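You operate a simulated robot arm through the tools that you are given. There is no shell and no other tool.

You are at the controls of a simulated two-armed robot. One attempt, no reset.

## Task
Load roll 57 into the tape feeder and feed one 6 cm strip.
Fine: lay the square cover on the long mat meanwhile; it goes back over the roll before feeding.

Only the result counts: the job must be done as asked and must still hold three seconds after the hand-in. Knocking over, shifting, dropping, spilling or breaking anything else fails it. A push-on lid holds only when it is set on centred and level and pressed home; a screw cap is set on level and turned clockwise until tight.

## Robot
Two 7-joint arms with fingered hands on one trunk that stands fixed in place. Base frame: the origin is at the foot of the trunk, x ahead of it, y to its left, z up. Units: mm, degrees, N and s.
The left shoulder is at [76, 182, 1122], the right one opposite. With the tool pointing down near the work surface each hand reaches from about 440 to 840 mm from the base axis, measured 20 degrees to its own side. Payload 3.8 kg a hand.
The tool frame of a hand sits at the grasp point between the pads (the TCP): z along the fingers, y along the line on which they close. The tips reach 30 mm beyond it. Largest opening 104 mm; the body of the gripper starts 35 mm behind the TCP. The gripper is a hand of 4 fingers: y runs from the thumb to the fingers, the wrist lies at [-17, -104, -178] in the tool frame, and closing takes about 1.5 s.
Orientation is told as [roll, pitch, yaw] about the base's x, y, z axes, in that order, counted from this pose: with the fingers straight down and the wrist toward the robot, the tool's x, y and z point along [0, 1, 0], [1, 0, 0] and [0, 0, -1] of the base frame.

## Interface
- The arms move only by the tool jog_arm. It takes "left_series", "right_series" or both (then of equal length, played together; a hand with none holds still); each is text: rows parted by semicolons, each of 6 numbers parted by spaces: the shift along the tool's x, y, z in units of 100 mm (1.0 is 100 mm), then the turn, a rotation vector about the tool's x, y, z in units of 180 degrees (1.0 is 180 degrees). In form: x y z wx wy wz; .... A call has 1 to 20 rows; each row is the pose to reach, as a shift and turn from the pose commanded when the call began, along the tool's axes at that moment. "left_grip" and "right_grip" are, for a hand that has rows, the gripper command, from -1 (shut) to 1 (fully open), values between in proportion, set as the call begins (left out, the last holds). A call with a number of a shift or a turn outside -1 to 1 is refused whole. A row lasts 0.2 s, in which the tool goes at most 50 mm and 8.6 degrees; a call with a longer step from one row to the next is refused whole, and so is a gripper value outside its range. A pose out of reach is approached as far as the arm can. The call stops where the force on the tool passes 40 N (or 10 N more than at its start, if that is more) or the arm is blocked; 0.2 s more then pass. Each finger travels about 72 mm/s and halts on what it meets, pressing with about 26 N; the grip force reading is that of the motor and also rises with nothing between the fingers. The clock runs only during rows and for 0.2 s after the last one: add rows that repeat a pose to give the fingers time. The reply holds the time, the measured pose of the TCP, the force on the tool along the base axes, the opening and the grip force, in the units named above and with some noise, with the torque about the TCP (base axes, N m) and any sound that the robot's microphone picked up.
- Cameras (640 x 400 px; columns grow to the right, rows downward): "scene" is now at [158.5, 64.2, 1303.7]; the picture's right is [0.62, -0.79, 0.00], its down [-0.36, -0.28, -0.89] and it looks along [0.70, 0.55, -0.45] (base axes); focal length 298 px, centre (320, 200). "left" rides on the left gripper at [-66, -90, -126] in its tool frame; the picture's right is [-0.78, -0.30, 0.56], its down [0.57, -0.70, 0.42] and it looks along [0.26, 0.65, 0.71] (tool axes); focal length 275 px, centre (320, 200). "right" rides on the right gripper at [66, -90, -126] in its tool frame; the picture's right is [-0.78, 0.30, -0.56], its down [-0.57, -0.70, 0.42] and it looks along [-0.27, 0.65, 0.71] (tool axes); focal length 275 px, centre (320, 200). There is no depth. A picture from a camera that has moved, and an enlarged one, comes with that camera's place and axes in the base frame and with its lens. The place of the scene camera against the robot may be out by one fixed shift of up to 18 mm in any direction.
- snapshot(camera): a new picture of that camera. It takes no simulated time.
- move_column(by): slides the trunk up (or, below 0, down) by that many mm; the arms and the scene camera ride with it, the base frame stays. It gives what a move gives, with no picture.
- curl_fingers(index, middle, ring, thumb_bend, thumb_turn, hand): sets how far each is bent, from 0 (flat) to 100 (curled in); at 30 the hand is open as for a grip, at 70 the pads meet at the TCP. One left out holds its place. A second passes; each finger stops where it meets its share of the squeeze, and holds until it gets a number again. A gripper value or a shape takes the hand back. It gives what a move gives, with no picture; readings hold the bend of each and the force on the fingers (four entries, about 0 where the hand has none), thumb and palm. thumb_turn goes from beside the hand (0) to across from the fingers (100), as for a grip.
- set_grasp(shape, hand): the hand has 4 fingers and takes this shape, open, in about a second: jaw (thumb against the fingers, like two jaws); tri (thumb and two fingers); tip (a fingertip pinch); poke (one finger out to press); point (the index stretched); flat (the hand flat); cup (the hand cupped); fist (a fist). The gripper value then closes the fingers along that shape, each until it touches; the sizes above hold for jaw. It gives what a move gives, with no picture.
- aim_head(pan, tilt): turns the head with the scene camera to pan (to the left, within 86 degrees either way) and tilt (down, from -29 to 69), counted from straight ahead of the robot. It gives what a move gives.
- inspect(camera, box): a new picture of the part [left, top, right, bottom] of that camera's present view, enlarged. It takes no simulated time.
- job_done(): hands the job in; it is judged then, once.

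Nothing tells you positions but the pictures and the camera data. Unless the task says otherwise, let go and move clear before handing in.

The tools are called after "Emit:" as a command line: name --argument value ..., lists and objects as JSON in quotes. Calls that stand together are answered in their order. jog_arm: Moves the arms, as the interface text tells. Its arguments: {"type":"object","properties":{"left_series":{"type":"string"},"left_grip":{"type":"number"},"right_series":{"type":"string"},"right_grip":{"type":"number"}},"required":[]} The other tools are called the same way: move_column (by) slides the trunk up or down; set_grasp (shape, hand) gives the hand a shape; curl_fingers (index, middle, ring, thumb_bend, thumb_turn, hand) moves the fingers one by one; aim_head (pan, tilt) turns the head that bears the scene camera; snapshot (camera) takes a picture; inspect (camera, box) takes an enlarged picture of a part of a camera's view; job_done () hands the job in.

At the start:

```text
clock: 0.0
left_eef_pos: [398.6, 444.7, 1182.9]
left_orientation: [-0.1, 0.0, -0.1]
left_contact_force: [-0.4, 0.2, 0.8]
left_torque: [0.0, 0.03, 0.0]
left_width: 103.5
left_grip_force: 0.1
left_shape: jaw
left_bend: [30.0, 30.0, 30.0, 30.0, 97.0]
left_finger forces: [0.0, 0.1, 0.0, 0.0, 0.1, 0.1]
right_eef_pos: [423.5, 77.7, 1156.0]
right_orientation: [0.0, 0.1, 0.1]
right_contact_force: [-0.1, 0.2, 1.3]
right_torque: [-0.02, 0.02, -0.03]
right_width: 103.7
right_grip_force: 0.0
right_shape: jaw
right_bend: [30.0, 30.0, 30.0, 30.0, 97.0]
right_finger forces: [0.1, 0.0, 0.1, 0.0, 0.0, 0.0]
trunk travel left (down, up): [-275.0, 481.0]
head pan, tilt: [38.0, 27.0]
```

scene: 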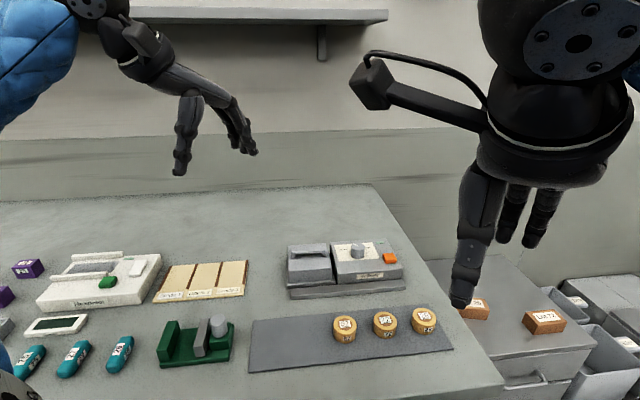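
right: 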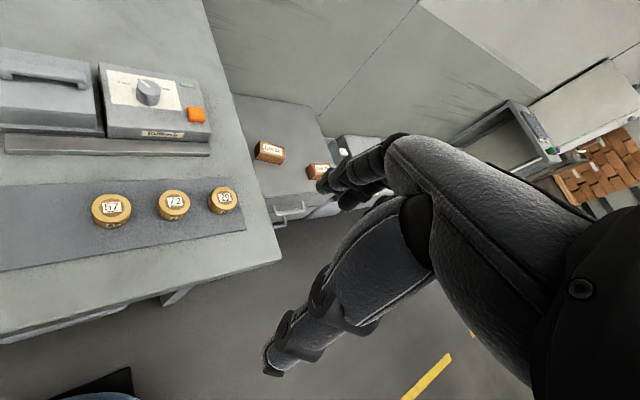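
left: 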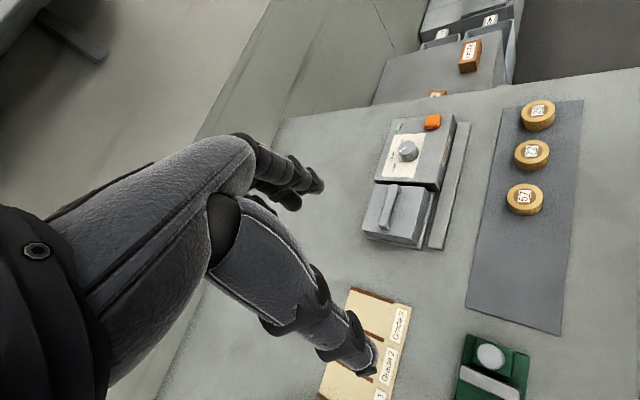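

I see a grey machine with a handled square cover, a dial and an orange button, and a long grey mat with three rolls (57, 72, 29). I'll look closer at everything before moving.

Emit:
inspect --camera "scene" --box '[260, 220, 460, 345]'

Emit:
inspect --camera "right" --box '[0, 40, 256, 200]'

Emit:
inspect --camera "left" --box '[340, 90, 500, 260]'

Emit:
inspect --camera "scene" --box '[0, 230, 260, 400]'

```text
3.20 times, centred on (360, 282) of scene
camera zoom: at [158.5, 64.2, 1303.7], right [0.62, -0.79, 0.0], down [-0.36, -0.28, -0.89], along [0.7, 0.55, -0.45], focal length 953 px, centre (192, -64)
```

zoom: 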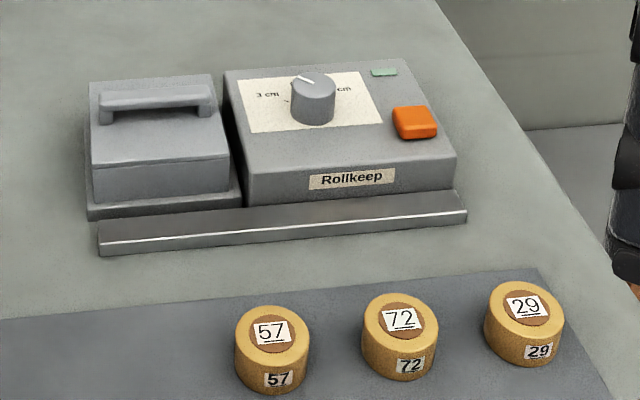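

```text
2.50 times, centred on (128, 120) of right
camera zoom: at [334.1, 145.4, 1280.6], right [0.3, -0.78, 0.56], down [-0.7, -0.57, -0.42], along [0.65, -0.27, -0.71], focal length 688 px, centre (800, 400)
```

zoom: 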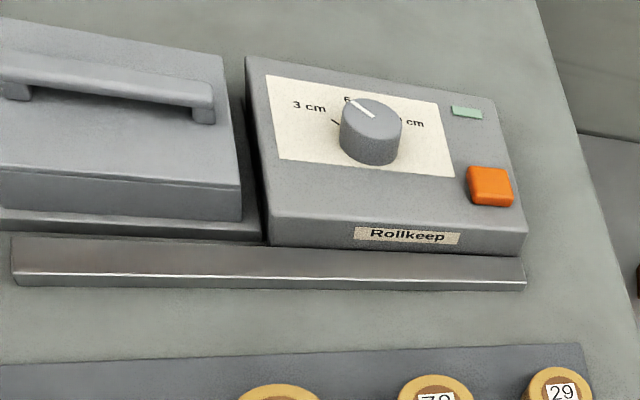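

```text
2.35 times, centred on (420, 175) of left
camera zoom: at [308.1, 378.1, 1307.6], right [-0.3, -0.78, -0.56], down [-0.7, 0.57, -0.42], along [0.65, 0.26, -0.71], focal length 648 px, centre (85, 259)
```

zoom: 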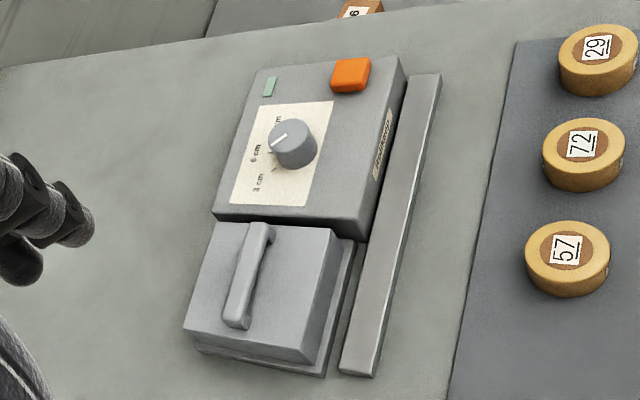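

```text
2.35 times, centred on (130, 315) of scene
camera zoom: at [158.5, 64.2, 1303.7], right [0.62, -0.79, 0.0], down [-0.36, -0.28, -0.89], along [0.7, 0.55, -0.45], focal length 701 px, centre (767, -71)
```

zoom: 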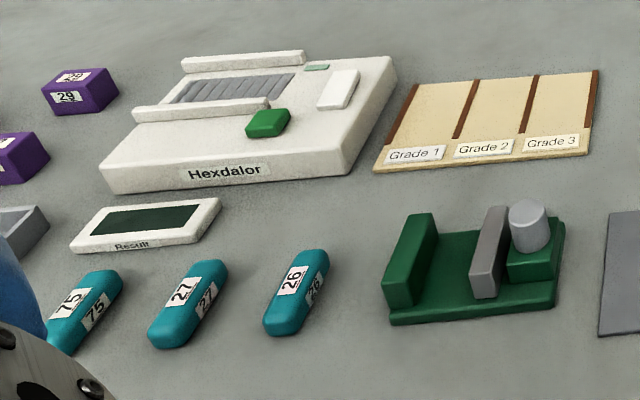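

The roll 57 triangulates to about (474, 252, top ~877) and the machine lies around (560–680, 270–410). I'll move the right hand out of the way and bring the left hand's camera closer.

Emit:
jog_arm --left_series "-0.05 0.15 0.35 0 0 0; -0.1 0.3 0.7 0 0 0; -0.15 0.5 1.0 0 0 0" --right_series "-0.35 0 0 0 0 0; -0.7 0 0 0 0 0; -1 0 0 0 0 0"

Emit:
jog_arm --left_series "0.0 0 0.1 0 0 0; 0 0 0.2 0 0 0; 0 0 0.3 0 0 0" --right_series "-0.35 0 0 0 0 0; -0.7 0 0 0 0 0; -1 0 0 0 0 0"

Emit:
snapshot --camera "left"

Emit:
snapshot --camera "scene"

```text
clock: 0.8
left_eef_pos: [447.9, 430.3, 1084.7]
left_orientation: [0.1, 0.1, 0.0]
left_contact_force: [0.9, -0.7, 0.2]
left_torque: [0.0, 0.0, 0.04]
left_width: 103.9
left_grip_force: 0.0
left_shape: jaw
left_bend: [30.0, 30.0, 30.0, 30.0, 97.0]
left_finger forces: [0.0, 0.0, 0.0, 0.0, 0.0, 0.0]
right_eef_pos: [425.6, -24.9, 1153.4]
right_orientation: [0.0, 0.1, 0.0]
right_contact_force: [0.0, 0.2, -0.7]
right_torque: [0.02, -0.01, 0.0]
right_width: 103.8
right_grip_force: 0.1
right_shape: jaw
right_bend: [30.0, 30.0, 30.0, 30.0, 97.0]
right_finger forces: [0.0, 0.0, 0.0, 0.1, 0.0, 0.1]
trunk travel left (down, up): [-275.0, 481.0]
head pan, tilt: [38.0, 27.0]
```

```text
clock: 1.6
left_eef_pos: [448.4, 428.3, 1053.2]
left_orientation: [0.0, 0.0, 0.1]
left_contact_force: [0.0, -0.5, -0.5]
left_torque: [0.01, 0.0, 0.04]
left_width: 103.6
left_grip_force: 0.1
left_shape: jaw
left_bend: [30.0, 30.0, 30.0, 30.0, 97.0]
left_finger forces: [0.0, 0.1, 0.1, 0.0, 0.1, 0.0]
right_eef_pos: [426.0, -124.6, 1155.4]
right_orientation: [0.0, 0.1, 0.0]
right_contact_force: [0.2, -0.1, 0.2]
right_torque: [0.02, -0.05, -0.02]
right_width: 103.8
right_grip_force: 0.0
right_shape: jaw
right_bend: [30.0, 30.0, 30.0, 30.0, 97.0]
right_finger forces: [0.0, 0.1, 0.1, 0.0, 0.1, 0.0]
trunk travel left (down, up): [-275.0, 481.0]
head pan, tilt: [38.0, 27.0]
```

```text
taken
camera left: at [358.2, 362.6, 1177.4], right [-0.3, -0.78, -0.56], down [-0.7, 0.57, -0.42], along [0.65, 0.27, -0.71], focal length 275 px, centre (320, 200)
```

left: 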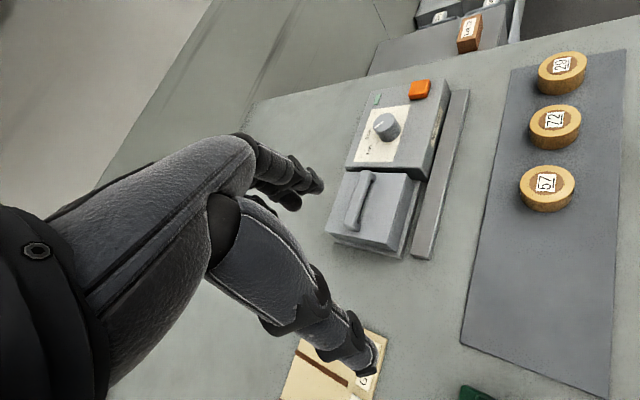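

```text
taken
camera scene: at [158.6, 63.1, 1303.7], right [0.62, -0.79, 0.0], down [-0.36, -0.28, -0.89], along [0.7, 0.55, -0.45], focal length 298 px, centre (320, 200)
```

scene: 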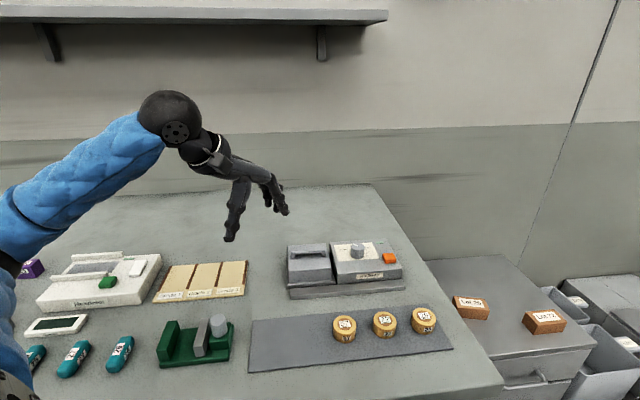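

The left camera now sees the machine from closer. I'll enlarge the dial and cover to read the setting and measure.

Emit:
inspect --camera "left" --box '[320, 70, 480, 170]'

Emit:
inspect --camera "left" --box '[310, 150, 486, 260]'

Emit:
inspect --camera "left" --box '[440, 30, 640, 400]'

Emit:
inspect --camera "scene" --box '[280, 230, 408, 310]'

```text
4.00 times, centred on (400, 120) of left
camera zoom: at [358.2, 362.6, 1177.4], right [-0.3, -0.78, -0.56], down [-0.7, 0.57, -0.42], along [0.65, 0.27, -0.71], focal length 1101 px, centre (0, 520)
```

zoom: 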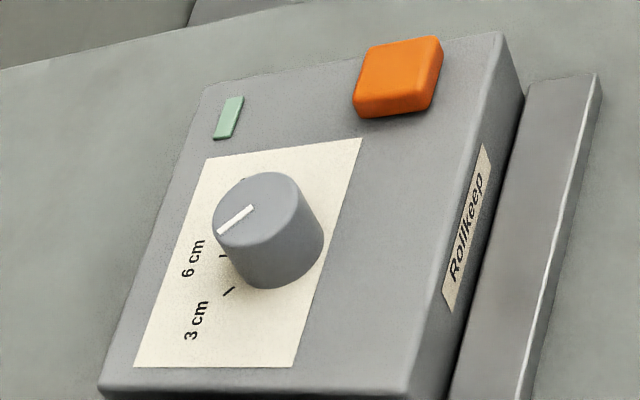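

```text
3.64 times, centred on (398, 205) of left
camera zoom: at [358.2, 362.6, 1177.4], right [-0.3, -0.78, -0.56], down [-0.7, 0.57, -0.42], along [0.65, 0.27, -0.71], focal length 1001 px, centre (36, 182)
```

zoom: 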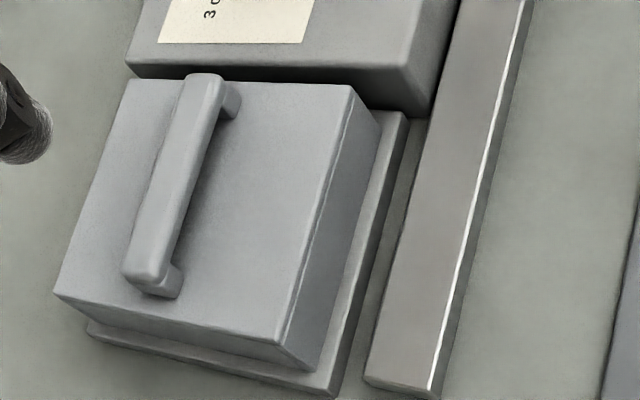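

```text
1.08 times, centred on (540, 215) of left (not enlarged: the box is as wide or as high as the picture)
camera zoom: at [358.2, 362.6, 1177.4], right [-0.3, -0.78, -0.56], down [-0.7, 0.57, -0.42], along [0.65, 0.27, -0.71], focal length 298 px, centre (82, 184)
```

zoom: 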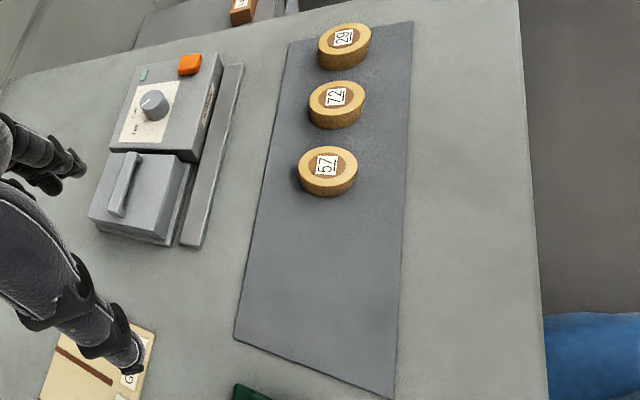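

```text
5.00 times, centred on (344, 270) of scene
camera zoom: at [158.6, 63.1, 1303.7], right [0.62, -0.79, 0.0], down [-0.36, -0.28, -0.89], along [0.7, 0.55, -0.45], focal length 1490 px, centre (200, -150)
```

zoom: 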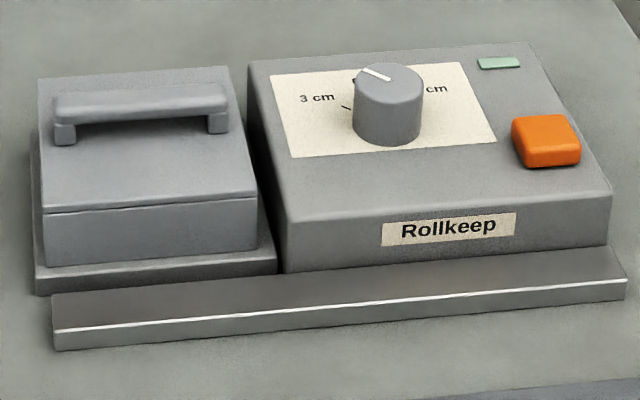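

The dial's pointer seems to sit between the marks or at 3 cm, so I need a top-down view. I'll bring the left wrist camera over the machine, keeping it high.

Emit:
jog_arm --left_series "-0.05 0.45 0 0 0 0; -0.1 0.9 0 0 0 0"

Emit:
jog_arm --left_series "-0.05 0.45 0 0 0 0; -0.1 0.9 0 0 0 0"

Emit:
jog_arm --left_series "-0.05 0.3 0 0 0 0; -0.1 0.6 0 0 0 0"

Emit:
snapshot --camera "left"

```text
clock: 2.2
left_eef_pos: [535.3, 417.9, 1054.9]
left_orientation: [0.1, 0.1, 0.0]
left_contact_force: [0.2, 0.4, -0.2]
left_torque: [0.05, 0.0, -0.02]
left_width: 103.8
left_grip_force: 0.0
left_shape: jaw
left_bend: [30.0, 30.0, 30.0, 30.0, 97.0]
left_finger forces: [0.1, 0.0, 0.0, 0.0, 0.0, 0.0]
right_eef_pos: [423.6, -122.3, 1155.2]
right_orientation: [0.1, 0.0, -0.1]
right_contact_force: [-0.6, -0.1, -0.1]
right_torque: [0.03, -0.02, -0.01]
right_width: 103.7
right_grip_force: 0.1
right_shape: jaw
right_bend: [30.0, 30.0, 30.0, 30.0, 97.0]
right_finger forces: [0.0, 0.1, 0.0, 0.0, 0.1, 0.0]
trunk travel left (down, up): [-275.0, 481.0]
head pan, tilt: [38.0, 27.0]
```

```text
clock: 2.8
left_eef_pos: [628.6, 407.0, 1055.1]
left_orientation: [0.1, 0.0, -0.1]
left_contact_force: [0.2, -0.1, 0.0]
left_torque: [-0.01, 0.0, 0.02]
left_width: 103.7
left_grip_force: 0.1
left_shape: jaw
left_bend: [30.0, 30.0, 30.0, 30.0, 97.0]
left_finger forces: [0.0, 0.0, 0.0, 0.1, 0.0, 0.0]
right_eef_pos: [423.9, -122.6, 1156.7]
right_orientation: [0.1, 0.1, 0.0]
right_contact_force: [-0.7, 0.2, 0.0]
right_torque: [0.03, -0.01, 0.02]
right_width: 103.7
right_grip_force: 0.1
right_shape: jaw
right_bend: [30.0, 30.0, 30.0, 30.0, 97.0]
right_finger forces: [0.0, 0.0, 0.0, 0.0, 0.0, 0.1]
trunk travel left (down, up): [-275.0, 481.0]
head pan, tilt: [38.0, 27.0]
```

```text
clock: 3.4
left_eef_pos: [688.6, 399.0, 1054.0]
left_orientation: [0.1, 0.0, -0.1]
left_contact_force: [0.9, -0.8, 0.0]
left_torque: [0.02, -0.04, 0.02]
left_width: 103.7
left_grip_force: 0.1
left_shape: jaw
left_bend: [30.0, 30.0, 30.0, 30.0, 97.0]
left_finger forces: [0.0, 0.1, 0.1, 0.0, 0.0, 0.0]
right_eef_pos: [424.2, -122.8, 1155.6]
right_orientation: [0.0, 0.1, 0.0]
right_contact_force: [0.4, -0.5, -0.4]
right_torque: [0.03, -0.01, 0.0]
right_width: 103.7
right_grip_force: 0.1
right_shape: jaw
right_bend: [30.0, 30.0, 30.0, 30.0, 97.0]
right_finger forces: [0.1, 0.1, 0.0, 0.1, 0.0, 0.0]
trunk travel left (down, up): [-275.0, 481.0]
head pan, tilt: [38.0, 27.0]
```

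```text
taken
camera left: at [598.4, 332.6, 1179.0], right [-0.3, -0.78, -0.56], down [-0.7, 0.57, -0.42], along [0.65, 0.27, -0.71], focal length 275 px, centre (320, 200)
```

left: 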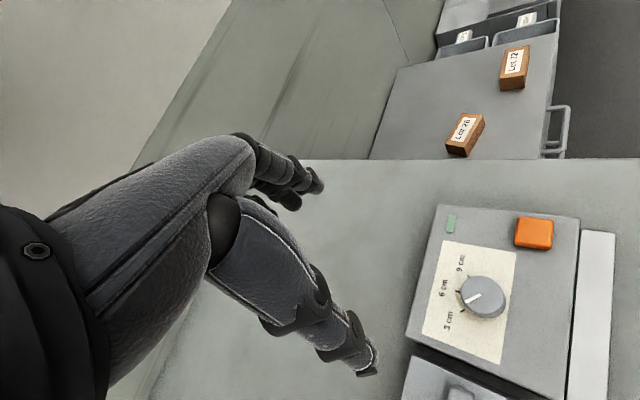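

Emit:
inspect --camera "left" --box '[400, 230, 560, 370]'

Emit:
inspect --camera "left" --box '[384, 190, 640, 400]'

```text
2.86 times, centred on (480, 300) of left
camera zoom: at [598.4, 332.6, 1179.0], right [-0.3, -0.78, -0.56], down [-0.7, 0.57, -0.42], along [0.65, 0.27, -0.71], focal length 786 px, centre (-137, -86)
```

zoom: 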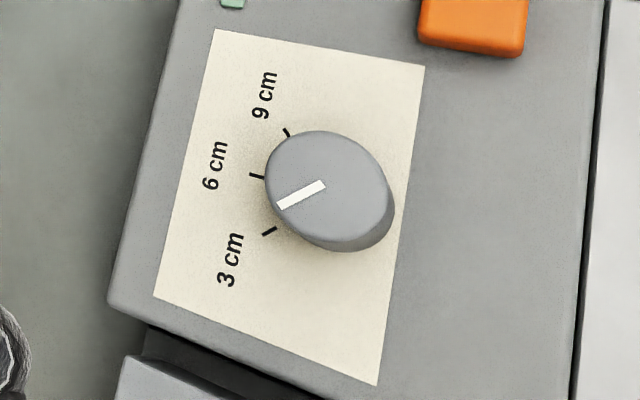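

```text
1.90 times, centred on (512, 295) of left
camera zoom: at [598.4, 332.6, 1179.0], right [-0.3, -0.78, -0.56], down [-0.7, 0.57, -0.42], along [0.65, 0.27, -0.71], focal length 524 px, centre (-46, 19)
```

zoom: 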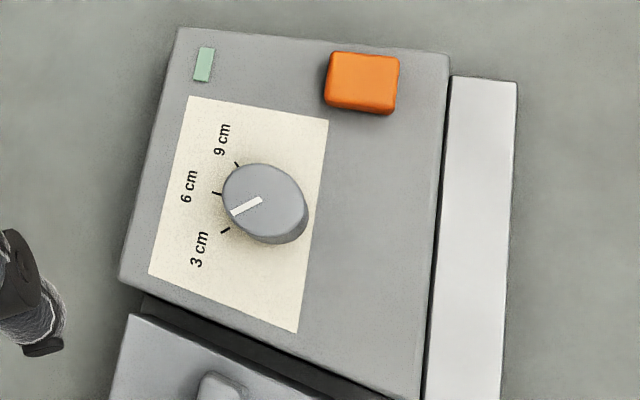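

The dial is at 3 cm, and 6 cm is 45° clockwise. The knob is at about (651, 334, top 903), the button at (680, 265, 885), and the machine is yawed 45°. Next I'll get a top view of the cover.

Emit:
jog_arm --left_series "0.25 -0.25 0 0 0 0; 0.5 -0.5 0 0 0 0; 0.6 -0.6 0 0 0 0"

Emit:
snapshot --camera "left"

Emit:
inspect --camera "left" --box '[400, 160, 640, 400]'

```text
clock: 4.2
left_eef_pos: [629.0, 457.7, 1053.3]
left_orientation: [0.0, 0.0, 0.0]
left_contact_force: [-0.3, 0.1, -0.4]
left_torque: [0.01, 0.02, -0.03]
left_width: 104.1
left_grip_force: 0.0
left_shape: jaw
left_bend: [30.0, 30.0, 30.0, 30.0, 97.0]
left_finger forces: [0.0, 0.0, 0.1, 0.0, 0.0, 0.0]
right_eef_pos: [424.4, -122.1, 1156.0]
right_orientation: [0.0, 0.0, 0.1]
right_contact_force: [0.0, -0.4, 0.0]
right_torque: [0.01, -0.01, 0.0]
right_width: 103.8
right_grip_force: 0.0
right_shape: jaw
right_bend: [30.0, 30.0, 30.0, 30.0, 97.0]
right_finger forces: [0.1, 0.1, 0.0, 0.0, 0.1, 0.0]
trunk travel left (down, up): [-275.0, 481.0]
head pan, tilt: [38.0, 27.0]
```

```text
taken
camera left: at [539.1, 392.6, 1178.5], right [-0.3, -0.78, -0.56], down [-0.7, 0.57, -0.42], along [0.65, 0.26, -0.71], focal length 275 px, centre (320, 200)
```

left: 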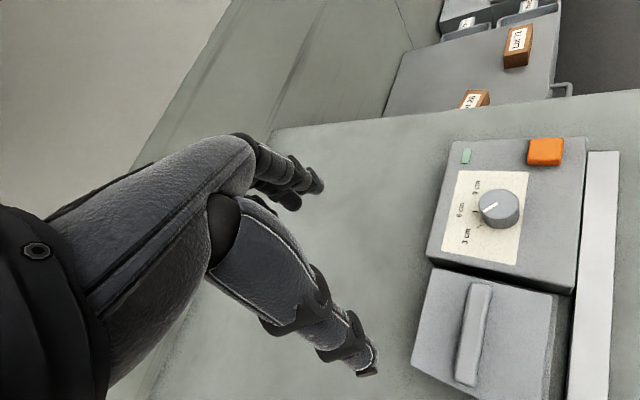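

```text
1.67 times, centred on (520, 280) of left
camera zoom: at [539.1, 392.6, 1178.5], right [-0.3, -0.78, -0.56], down [-0.7, 0.57, -0.42], along [0.65, 0.26, -0.71], focal length 459 px, centre (-13, 67)
```

zoom: 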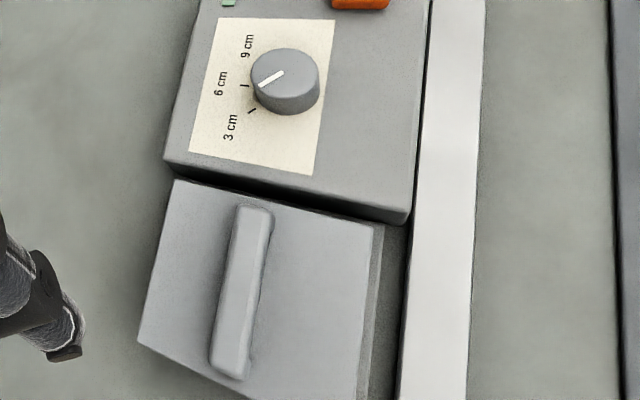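

The cover is about 92 mm square, centred near (571, 417), with its top at z≈885. Its handle (78 mm long, top z≈903) runs along the 45° machine axis, and the mat is about 350×100 centred at (480, 248). I'll turn the left hand 45° and move it above the handle.

Emit:
jog_arm --left_series "-0.07 -0.1 0 0 0 -0.0417; -0.14 -0.2 0 0 0 -0.0834; -0.21 -0.3 0 0 0 -0.125; -0.28 -0.4 0 0 0 -0.1667; -0.35 -0.5 0 0 0 -0.2083; -0.41 -0.585 0.2 0 0 -0.25; -0.41 -0.585 0.5 0 0 -0.25"

Emit:
snapshot --camera "left"

Emit:
snapshot --camera "scene"

```text
clock: 5.8
left_eef_pos: [570.0, 417.7, 1003.9]
left_orientation: [0.0, 0.2, 45.0]
left_contact_force: [-0.2, -0.3, 0.1]
left_torque: [0.0, 0.03, 0.0]
left_width: 104.1
left_grip_force: 0.0
left_shape: jaw
left_bend: [30.0, 30.0, 30.0, 30.0, 97.0]
left_finger forces: [0.1, 0.1, 0.0, 0.1, 0.1, 0.0]
right_eef_pos: [424.2, -121.7, 1155.4]
right_orientation: [0.1, 0.1, 0.0]
right_contact_force: [0.4, 0.4, 0.2]
right_torque: [0.0, -0.01, -0.01]
right_width: 103.7
right_grip_force: 0.1
right_shape: jaw
right_bend: [30.0, 30.0, 30.0, 30.0, 97.0]
right_finger forces: [0.0, 0.0, 0.0, 0.0, 0.0, 0.0]
trunk travel left (down, up): [-275.0, 481.0]
head pan, tilt: [38.0, 27.0]
```

```text
taken
camera left: at [553.5, 307.7, 1128.2], right [0.34, -0.76, -0.56], down [-0.9, -0.09, -0.42], along [0.27, 0.65, -0.71], focal length 275 px, centre (320, 200)
```

left: 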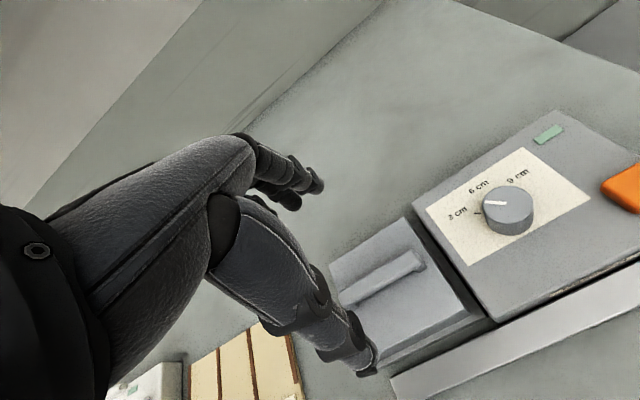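

```text
taken
camera scene: at [158.8, 64.5, 1303.6], right [0.62, -0.79, 0.0], down [-0.36, -0.28, -0.89], along [0.7, 0.55, -0.45], focal length 298 px, centre (320, 200)
```

scene: 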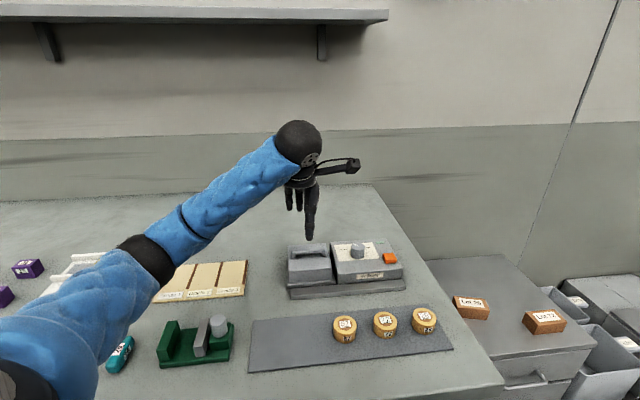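

The hand is over the handle. I'll lower in stages and check the alignment.

Emit:
jog_arm --left_series "0 0 0.25 0 0 0; 0 0 0.45 0 0 0; 0 0 0.6 0 0 0"

Emit:
snapshot --camera "left"

Emit:
inspect --camera "scene" --box '[260, 170, 420, 300]'

Emit:
snapshot --camera "right"

```text
clock: 6.6
left_eef_pos: [569.1, 417.8, 943.3]
left_orientation: [0.0, 0.1, 45.0]
left_contact_force: [-0.1, -0.2, -0.6]
left_torque: [0.01, -0.02, 0.0]
left_width: 104.1
left_grip_force: 0.1
left_shape: jaw
left_bend: [30.0, 30.0, 30.0, 30.0, 97.0]
left_finger forces: [0.1, 0.1, 0.0, 0.0, 0.0, 0.1]
right_eef_pos: [425.4, -122.6, 1154.8]
right_orientation: [-0.1, 0.1, 0.0]
right_contact_force: [0.7, 0.5, -0.4]
right_torque: [-0.01, 0.0, -0.02]
right_width: 103.8
right_grip_force: 0.1
right_shape: jaw
right_bend: [30.0, 30.0, 30.0, 30.0, 97.0]
right_finger forces: [0.0, 0.0, 0.0, 0.1, 0.1, 0.0]
trunk travel left (down, up): [-275.0, 481.0]
head pan, tilt: [38.0, 27.0]
```

```text
taken
camera left: at [552.5, 307.4, 1067.7], right [0.34, -0.76, -0.56], down [-0.9, -0.09, -0.42], along [0.27, 0.65, -0.71], focal length 275 px, centre (320, 200)
```

left: 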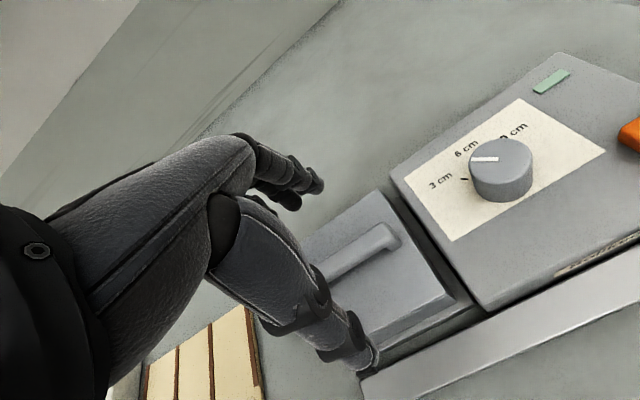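

```text
3.08 times, centred on (340, 235) of scene
camera zoom: at [158.7, 64.2, 1303.7], right [0.62, -0.79, 0.0], down [-0.36, -0.28, -0.89], along [0.7, 0.55, -0.45], focal length 917 px, centre (258, 92)
```

zoom: 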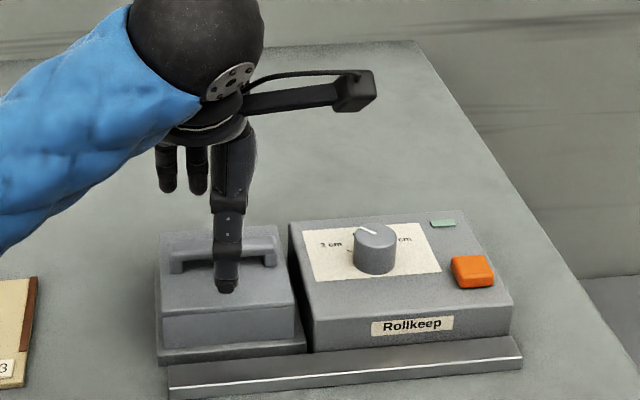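

```text
taken
camera right: at [335.0, -54.3, 1280.6], right [0.3, -0.78, 0.56], down [-0.7, -0.57, -0.42], along [0.65, -0.27, -0.71], focal length 275 px, centre (320, 200)
```

right: 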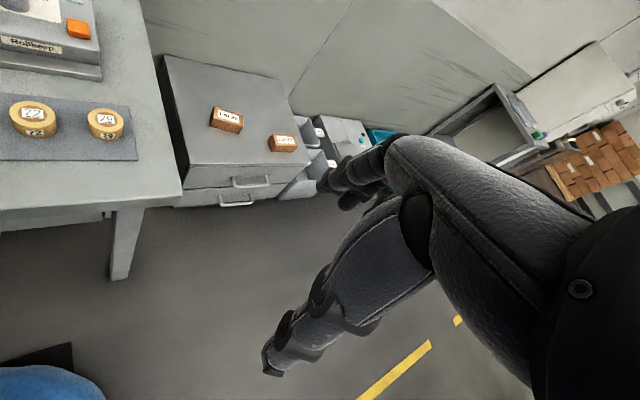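

Thumb and fingers straddle the handle properly. I'll lower the last bit, then close gently on the handle.

Emit:
jog_arm --left_series "0 0 0.1 0 0 0; 0 0 0.18 0 0 0; 0 0 0.23 0 0 0; 0 0 0.23 0 0 0"

Emit:
inspect --camera "scene" --box '[280, 200, 376, 290]'

```text
clock: 7.6
left_eef_pos: [570.1, 417.1, 919.6]
left_orientation: [0.0, 0.0, 45.0]
left_contact_force: [-0.5, -0.8, 1.1]
left_torque: [0.0, 0.01, -0.02]
left_width: 103.9
left_grip_force: 0.1
left_shape: jaw
left_bend: [30.0, 30.0, 30.0, 30.0, 97.0]
left_finger forces: [0.1, 0.0, 0.1, 0.0, 0.1, 0.0]
right_eef_pos: [424.4, -122.9, 1155.6]
right_orientation: [0.0, 0.0, -0.1]
right_contact_force: [-0.8, -0.4, 0.2]
right_torque: [0.03, 0.03, 0.02]
right_width: 103.6
right_grip_force: 0.1
right_shape: jaw
right_bend: [30.0, 30.0, 30.0, 30.0, 97.0]
right_finger forces: [0.0, 0.0, 0.1, 0.0, 0.0, 0.0]
trunk travel left (down, up): [-275.0, 481.0]
head pan, tilt: [38.0, 27.0]
```

```text
4.44 times, centred on (328, 245) of scene
camera zoom: at [158.5, 64.0, 1303.7], right [0.62, -0.79, 0.0], down [-0.36, -0.28, -0.89], along [0.7, 0.55, -0.45], focal length 1324 px, centre (284, 0)
```

zoom: 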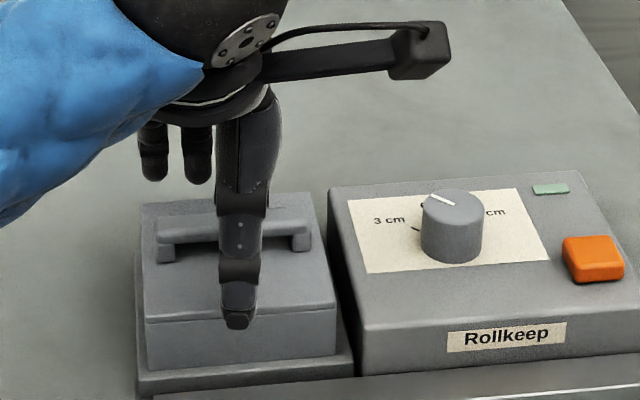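

Tips should be a few millimetres above the cover top. I'll close partway first to verify that the fingertips pass over the cover's top.

Emit:
jog_arm --left_series "0 0 0 0 0 0; 0 0 0 0 0 0; 0 0 0 0 0 0; 0 0 0 0 0 0" --left_grip -0.1

Emit:
inspect --camera "scene" --box '[280, 200, 376, 290]'

Emit:
snapshot --camera "left"

```text
clock: 8.6
left_eef_pos: [569.0, 417.5, 919.0]
left_orientation: [0.0, -0.1, 45.0]
left_contact_force: [-0.8, 0.1, -0.2]
left_torque: [-0.02, -0.03, 0.0]
left_width: 47.4
left_grip_force: 0.1
left_shape: jaw
left_bend: [74.0, 46.0, 43.0, 71.0, 100.0]
left_finger forces: [0.1, 0.1, 0.1, 0.0, 0.1, 0.0]
right_eef_pos: [425.3, -122.5, 1154.7]
right_orientation: [0.0, 0.0, 0.1]
right_contact_force: [0.2, -0.2, 1.2]
right_torque: [0.01, -0.02, 0.01]
right_width: 104.0
right_grip_force: 0.0
right_shape: jaw
right_bend: [30.0, 30.0, 30.0, 30.0, 97.0]
right_finger forces: [0.0, 0.1, 0.0, 0.1, 0.0, 0.1]
trunk travel left (down, up): [-275.0, 481.0]
head pan, tilt: [38.0, 27.0]
```

```text
4.44 times, centred on (328, 245) of scene
camera zoom: at [158.6, 64.1, 1303.7], right [0.62, -0.79, 0.0], down [-0.36, -0.28, -0.89], along [0.7, 0.55, -0.45], focal length 1324 px, centre (284, 0)
```

zoom: 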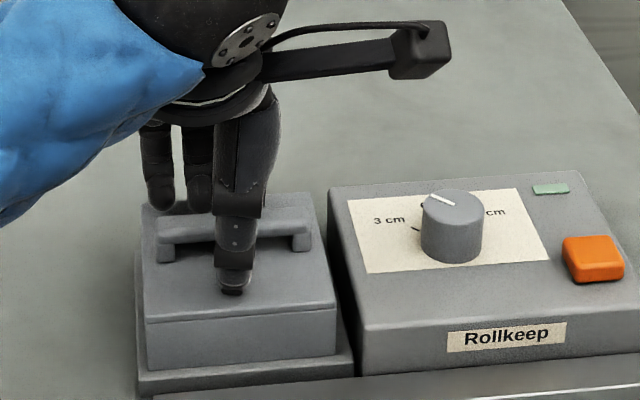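

```text
taken
camera left: at [552.8, 307.8, 1044.5], right [0.34, -0.76, -0.56], down [-0.9, -0.09, -0.42], along [0.27, 0.65, -0.71], focal length 275 px, centre (320, 200)
```

left: 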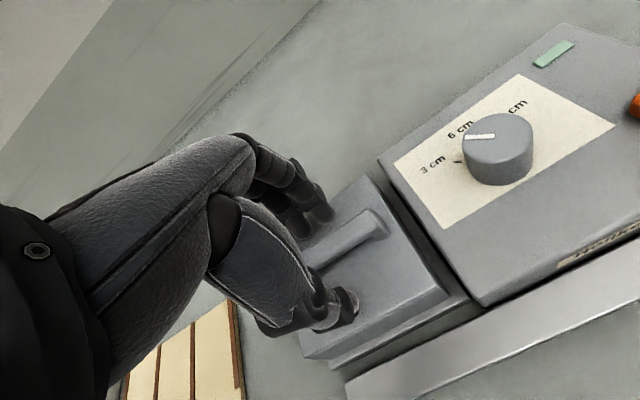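

The tips pass above the cover top and straddle the handle. Now I close fully on the handle.

Emit:
jog_arm --left_series "0 0 0 0 0 0; 0 0 0 0 0 0; 0 0 0 0 0 0; 0 0 0 0 0 0; 0 0 0 0 0 0" --left_grip -1

Emit:
inspect --camera "scene" --box '[280, 200, 376, 290]'

Emit:
snapshot --camera "left"

```text
clock: 9.8
left_eef_pos: [570.4, 417.8, 919.7]
left_orientation: [-0.1, -0.2, 45.0]
left_contact_force: [0.6, 0.6, 0.1]
left_torque: [-0.03, -0.05, -0.01]
left_width: 10.7
left_grip_force: 25.9
left_shape: jaw
left_bend: [72.0, 64.0, 71.0, 74.0, 100.0]
left_finger forces: [13.6, 6.9, 3.2, 0.0, 22.8, 0.0]
right_eef_pos: [425.1, -122.0, 1155.3]
right_orientation: [0.0, 0.1, 0.0]
right_contact_force: [0.5, -0.2, -0.1]
right_torque: [0.02, 0.0, 0.0]
right_width: 103.5
right_grip_force: 0.1
right_shape: jaw
right_bend: [30.0, 30.0, 30.0, 30.0, 97.0]
right_finger forces: [0.1, 0.1, 0.1, 0.0, 0.1, 0.0]
trunk travel left (down, up): [-275.0, 481.0]
head pan, tilt: [38.0, 27.0]
```

```text
4.44 times, centred on (328, 245) of scene
camera zoom: at [158.7, 64.2, 1303.7], right [0.62, -0.79, 0.0], down [-0.36, -0.28, -0.89], along [0.7, 0.55, -0.45], focal length 1324 px, centre (284, 0)
```

zoom: 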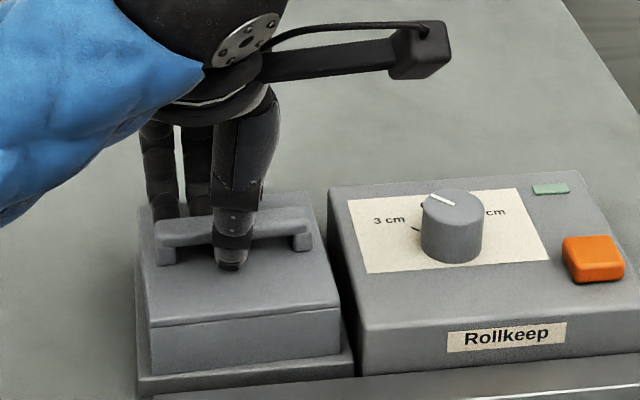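

```text
taken
camera left: at [552.9, 307.9, 1044.4], right [0.34, -0.76, -0.56], down [-0.9, -0.09, -0.42], along [0.27, 0.65, -0.71], focal length 275 px, centre (320, 200)
```

left: 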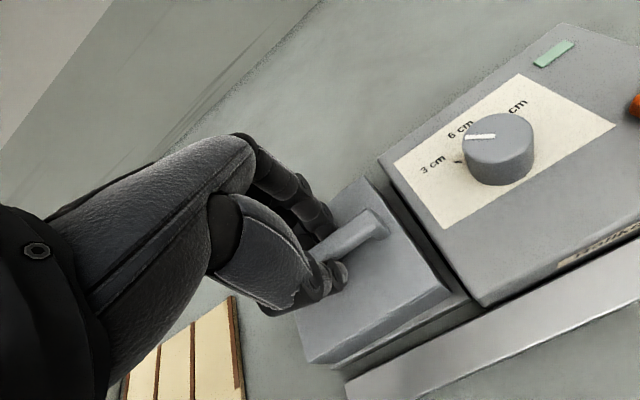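

The handle is gripped (thumb 23 N, fingers sharing). I'll lift slowly and check that the cover comes along level.

Emit:
jog_arm --left_series "0 0 -0.05 0 0 0; 0 0 -0.12 0 0 0; 0 0 -0.2 0 0 0; 0 0 -0.3 0 0 0; 0 0 -0.4 0 0 0; 0 0 -0.5 0 0 0"

Emit:
inspect --camera "scene" --box '[260, 170, 420, 300]'

Emit:
snapshot --camera "left"

```text
clock: 11.2
left_eef_pos: [569.3, 418.9, 970.8]
left_orientation: [0.0, 0.1, 45.0]
left_contact_force: [0.4, -1.7, -0.8]
left_torque: [-0.02, -0.05, 0.01]
left_width: 10.6
left_grip_force: 25.9
left_shape: jaw
left_bend: [72.0, 65.0, 71.0, 74.0, 100.0]
left_finger forces: [14.0, 6.6, 2.8, 0.0, 23.6, 0.0]
right_eef_pos: [424.7, -121.0, 1156.0]
right_orientation: [0.0, 0.0, 0.0]
right_contact_force: [0.6, -0.7, -0.6]
right_torque: [-0.01, 0.0, 0.01]
right_width: 103.6
right_grip_force: 0.1
right_shape: jaw
right_bend: [30.0, 30.0, 30.0, 30.0, 97.0]
right_finger forces: [0.0, 0.0, 0.0, 0.0, 0.0, 0.0]
trunk travel left (down, up): [-275.0, 481.0]
head pan, tilt: [38.0, 27.0]
```

```text
3.08 times, centred on (340, 235) of scene
camera zoom: at [158.6, 64.0, 1303.7], right [0.62, -0.79, 0.0], down [-0.36, -0.28, -0.89], along [0.7, 0.55, -0.45], focal length 917 px, centre (258, 92)
```

zoom: 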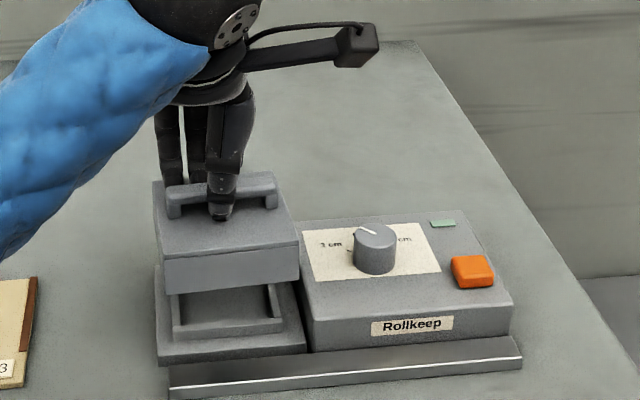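

```text
taken
camera left: at [553.4, 308.4, 1095.3], right [0.34, -0.76, -0.56], down [-0.9, -0.09, -0.42], along [0.27, 0.65, -0.71], focal length 275 px, centre (320, 200)
```

left: 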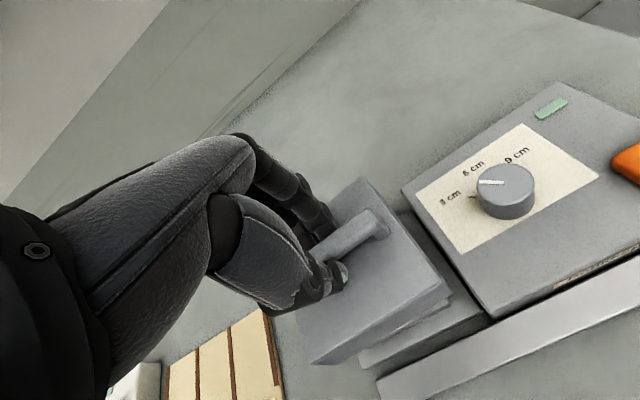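

The cover is up and level, revealing a square raised well. I'll carry it to the free left half of the mat, centred on the mat's line at about (399, 329).

Emit:
jog_arm --left_series "0 0 -0.2 0 0 0; 0.1 -0.3 -0.3 0 0 0; 0.2 -0.6 -0.3 0 0 0; 0.3 -0.95 -0.3 0 0 0"

Emit:
jog_arm --left_series "0.1 -0.3 0 0 0 0; 0.2 -0.6 0 0 0 0; 0.283 -0.885 0 0 0 0; 0.283 -0.885 0 0 0 0"

Emit:
snapshot --camera "scene"

Emit:
snapshot --camera "left"

```text
clock: 12.2
left_eef_pos: [479.7, 372.7, 1001.4]
left_orientation: [0.0, 0.0, 45.0]
left_contact_force: [-0.7, 0.1, -0.6]
left_torque: [0.0, 0.0, -0.04]
left_width: 10.7
left_grip_force: 26.3
left_shape: jaw
left_bend: [72.0, 65.0, 71.0, 74.0, 100.0]
left_finger forces: [14.0, 6.5, 2.8, 0.1, 23.7, 0.0]
right_eef_pos: [425.2, -123.2, 1156.7]
right_orientation: [0.0, 0.0, 0.1]
right_contact_force: [-0.4, -0.8, -0.2]
right_torque: [-0.01, -0.01, -0.04]
right_width: 103.6
right_grip_force: 0.1
right_shape: jaw
right_bend: [30.0, 30.0, 30.0, 30.0, 97.0]
right_finger forces: [0.0, 0.0, 0.0, 0.0, 0.1, 0.0]
trunk travel left (down, up): [-275.0, 481.0]
head pan, tilt: [38.0, 27.0]
```

```text
clock: 13.2
left_eef_pos: [404.8, 331.2, 999.5]
left_orientation: [0.1, 0.3, 45.1]
left_contact_force: [0.4, 1.6, -0.5]
left_torque: [-0.02, -0.02, 0.0]
left_width: 10.6
left_grip_force: 26.0
left_shape: jaw
left_bend: [72.0, 65.0, 71.0, 74.0, 100.0]
left_finger forces: [14.1, 6.6, 2.9, 0.1, 23.6, 0.0]
left hand out of reach, approached as far as the arm can: row 3, 4
right_eef_pos: [424.7, -121.8, 1155.5]
right_orientation: [0.0, 0.1, 0.0]
right_contact_force: [0.1, -0.5, -0.6]
right_torque: [0.0, 0.02, 0.0]
right_width: 104.0
right_grip_force: 0.0
right_shape: jaw
right_bend: [30.0, 30.0, 30.0, 30.0, 97.0]
right_finger forces: [0.0, 0.0, 0.1, 0.1, 0.0, 0.0]
trunk travel left (down, up): [-275.0, 481.0]
head pan, tilt: [38.0, 27.0]
```

```text
taken
camera scene: at [158.7, 64.3, 1303.6], right [0.62, -0.79, 0.0], down [-0.36, -0.28, -0.89], along [0.7, 0.55, -0.45], focal length 298 px, centre (320, 200)
```

scene: 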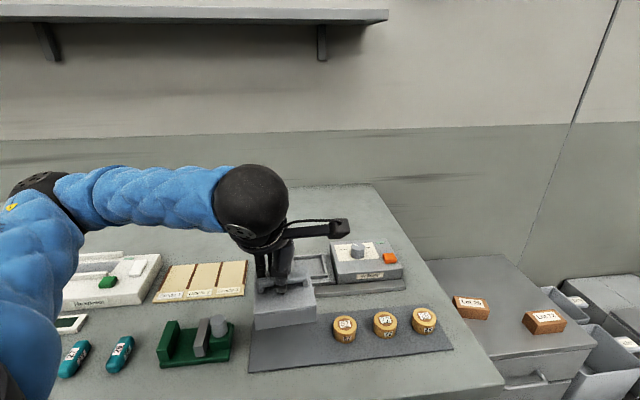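

```text
taken
camera left: at [387.4, 220.9, 1125.3], right [0.34, -0.76, -0.56], down [-0.9, -0.09, -0.42], along [0.27, 0.65, -0.72], focal length 275 px, centre (320, 200)
```

left: 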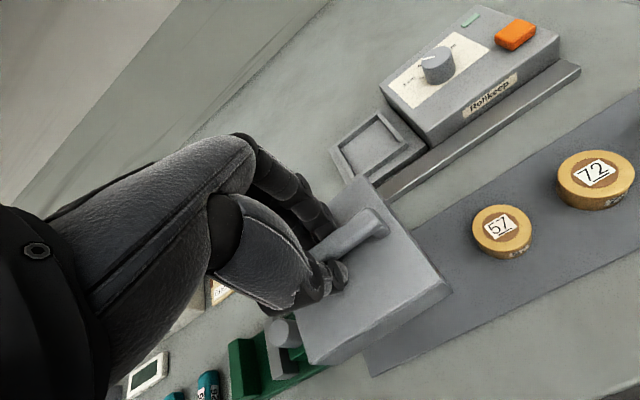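

The arm is near its inner reach limit here. I'll lower a bit and shift the placement slightly toward roll 57, about (406, 322), which keeps a clear gap.

Emit:
jog_arm --left_series "-0.03 0 0.1 0 0 0; -0.06 0 0.25 0 0 0; -0.097 0 0.4 0 0 0; -0.097 0 0.4 0 0 0"

Emit:
snapshot --camera "scene"

Emit:
snapshot --camera "left"

```text
clock: 14.2
left_eef_pos: [411.5, 323.8, 960.5]
left_orientation: [0.0, 0.2, 44.9]
left_contact_force: [0.6, -1.1, -0.1]
left_torque: [-0.02, 0.03, -0.01]
left_width: 10.9
left_grip_force: 25.4
left_shape: jaw
left_bend: [72.0, 65.0, 71.0, 74.0, 100.0]
left_finger forces: [14.1, 6.4, 2.9, 0.1, 23.6, 0.0]
right_eef_pos: [424.2, -122.7, 1154.9]
right_orientation: [0.0, 0.1, 0.0]
right_contact_force: [-0.4, 0.0, -0.6]
right_torque: [0.0, 0.03, 0.02]
right_width: 103.8
right_grip_force: 0.0
right_shape: jaw
right_bend: [30.0, 30.0, 30.0, 30.0, 97.0]
right_finger forces: [0.1, 0.0, 0.1, 0.0, 0.0, 0.0]
trunk travel left (down, up): [-275.0, 481.0]
head pan, tilt: [38.0, 27.0]
```

```text
taken
camera scene: at [158.4, 64.0, 1303.7], right [0.62, -0.79, 0.0], down [-0.36, -0.28, -0.89], along [0.7, 0.55, -0.45], focal length 298 px, centre (320, 200)
```

scene: 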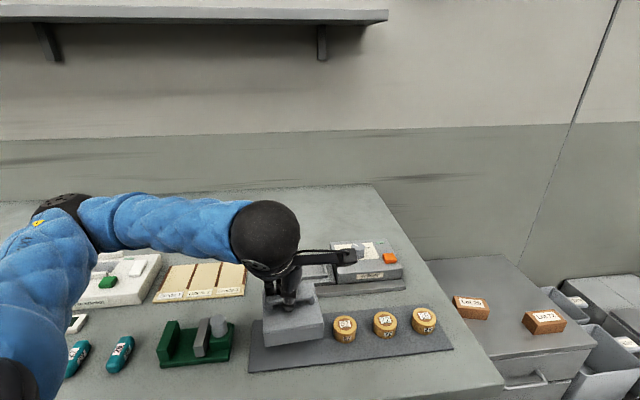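

```text
taken
camera left: at [394.0, 213.2, 1085.9], right [0.34, -0.76, -0.56], down [-0.9, -0.09, -0.42], along [0.27, 0.65, -0.71], focal length 275 px, centre (320, 200)
```

left: 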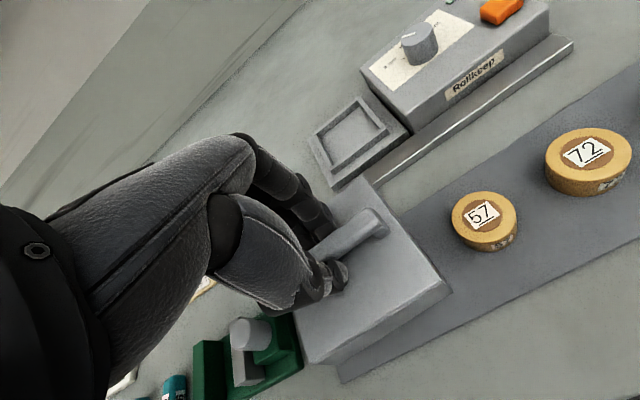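

I'll zoom to measure the cover's position relative to the hand and mat before setting it down.

Emit:
inspect --camera "left" --box '[270, 160, 530, 400]'

Emit:
inspect --camera "scene" --box '[230, 240, 390, 380]'

```text
1.67 times, centred on (400, 280) of left
camera zoom: at [394.0, 213.2, 1085.9], right [0.34, -0.76, -0.56], down [-0.9, -0.09, -0.42], along [0.27, 0.65, -0.71], focal length 459 px, centre (187, 67)
```

zoom: 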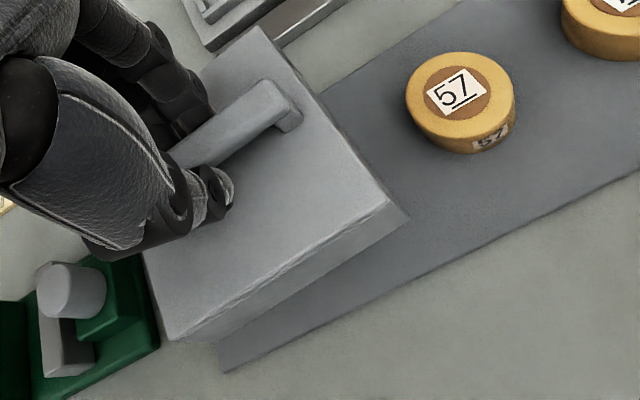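

```text
2.86 times, centred on (310, 310) of scene
camera zoom: at [158.4, 64.0, 1303.7], right [0.62, -0.79, 0.0], down [-0.36, -0.28, -0.89], along [0.7, 0.55, -0.45], focal length 851 px, centre (349, -114)
```

zoom: 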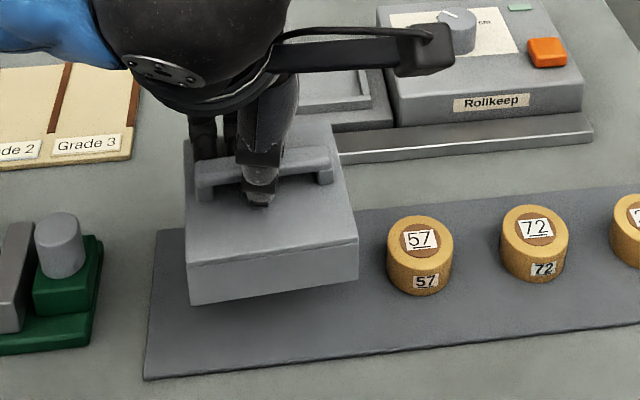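

The cover is turned about 3° in the grip, so I'll counter-rotate slightly, centre it over the mat line, and lower toward contact.

Emit:
jog_arm --left_series "0.02 -0.015 0.1 0 0 0.01; 0.041 -0.031 0.2 0 0 0.019; 0.041 -0.031 0.28 0 0 0.019; 0.041 -0.031 0.36 0 0 0.019; 0.041 -0.031 0.36 0 0 0.019"

Emit:
inspect --camera "left" --box '[270, 160, 530, 400]'

Emit:
inspect --camera "scene" --box '[230, 240, 390, 380]'

```text
clock: 15.4
left_eef_pos: [413.7, 323.1, 924.8]
left_orientation: [0.2, 0.1, 41.6]
left_contact_force: [-0.2, 0.3, -0.2]
left_torque: [-0.04, 0.01, 0.0]
left_width: 10.8
left_grip_force: 25.6
left_shape: jaw
left_bend: [72.0, 65.0, 71.0, 74.0, 100.0]
left_finger forces: [14.2, 6.5, 2.9, 0.0, 23.6, 0.0]
left hand out of reach, approached as far as the arm can: row 1, 2, 3, 4, 5
right_eef_pos: [424.0, -121.5, 1155.9]
right_orientation: [0.0, 0.0, 0.0]
right_contact_force: [0.7, 0.0, 0.1]
right_torque: [0.02, 0.0, -0.02]
right_width: 103.7
right_grip_force: 0.0
right_shape: jaw
right_bend: [30.0, 30.0, 30.0, 30.0, 97.0]
right_finger forces: [0.1, 0.1, 0.0, 0.0, 0.0, 0.0]
trunk travel left (down, up): [-275.0, 481.0]
head pan, tilt: [38.0, 27.0]
```

```text
1.67 times, centred on (400, 280) of left
camera zoom: at [390.5, 215.4, 1049.2], right [0.29, -0.78, -0.56], down [-0.91, -0.04, -0.42], along [0.31, 0.63, -0.71], focal length 459 px, centre (187, 67)
```

zoom: 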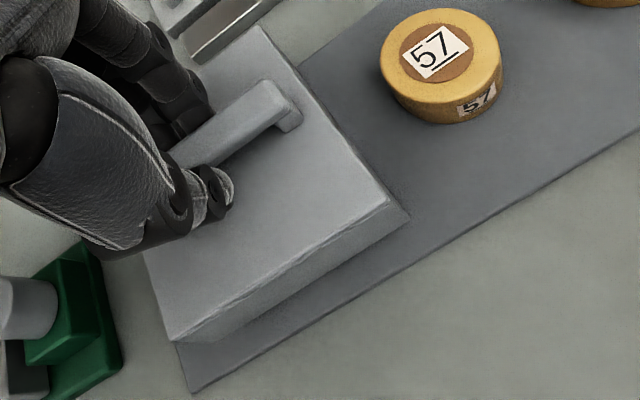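

```text
2.86 times, centred on (310, 310) of scene
camera zoom: at [158.6, 64.1, 1303.7], right [0.62, -0.79, 0.0], down [-0.36, -0.28, -0.89], along [0.7, 0.55, -0.45], focal length 851 px, centre (349, -114)
```

zoom: 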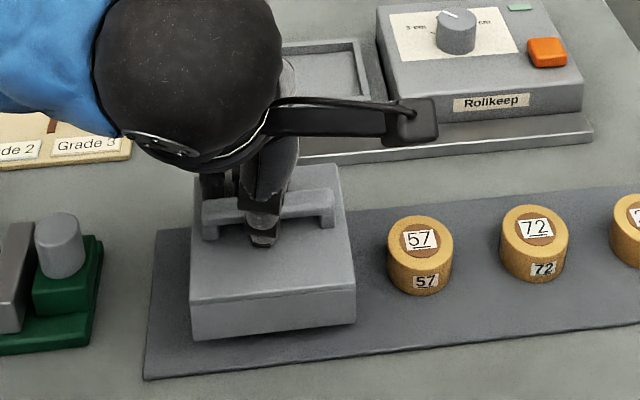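

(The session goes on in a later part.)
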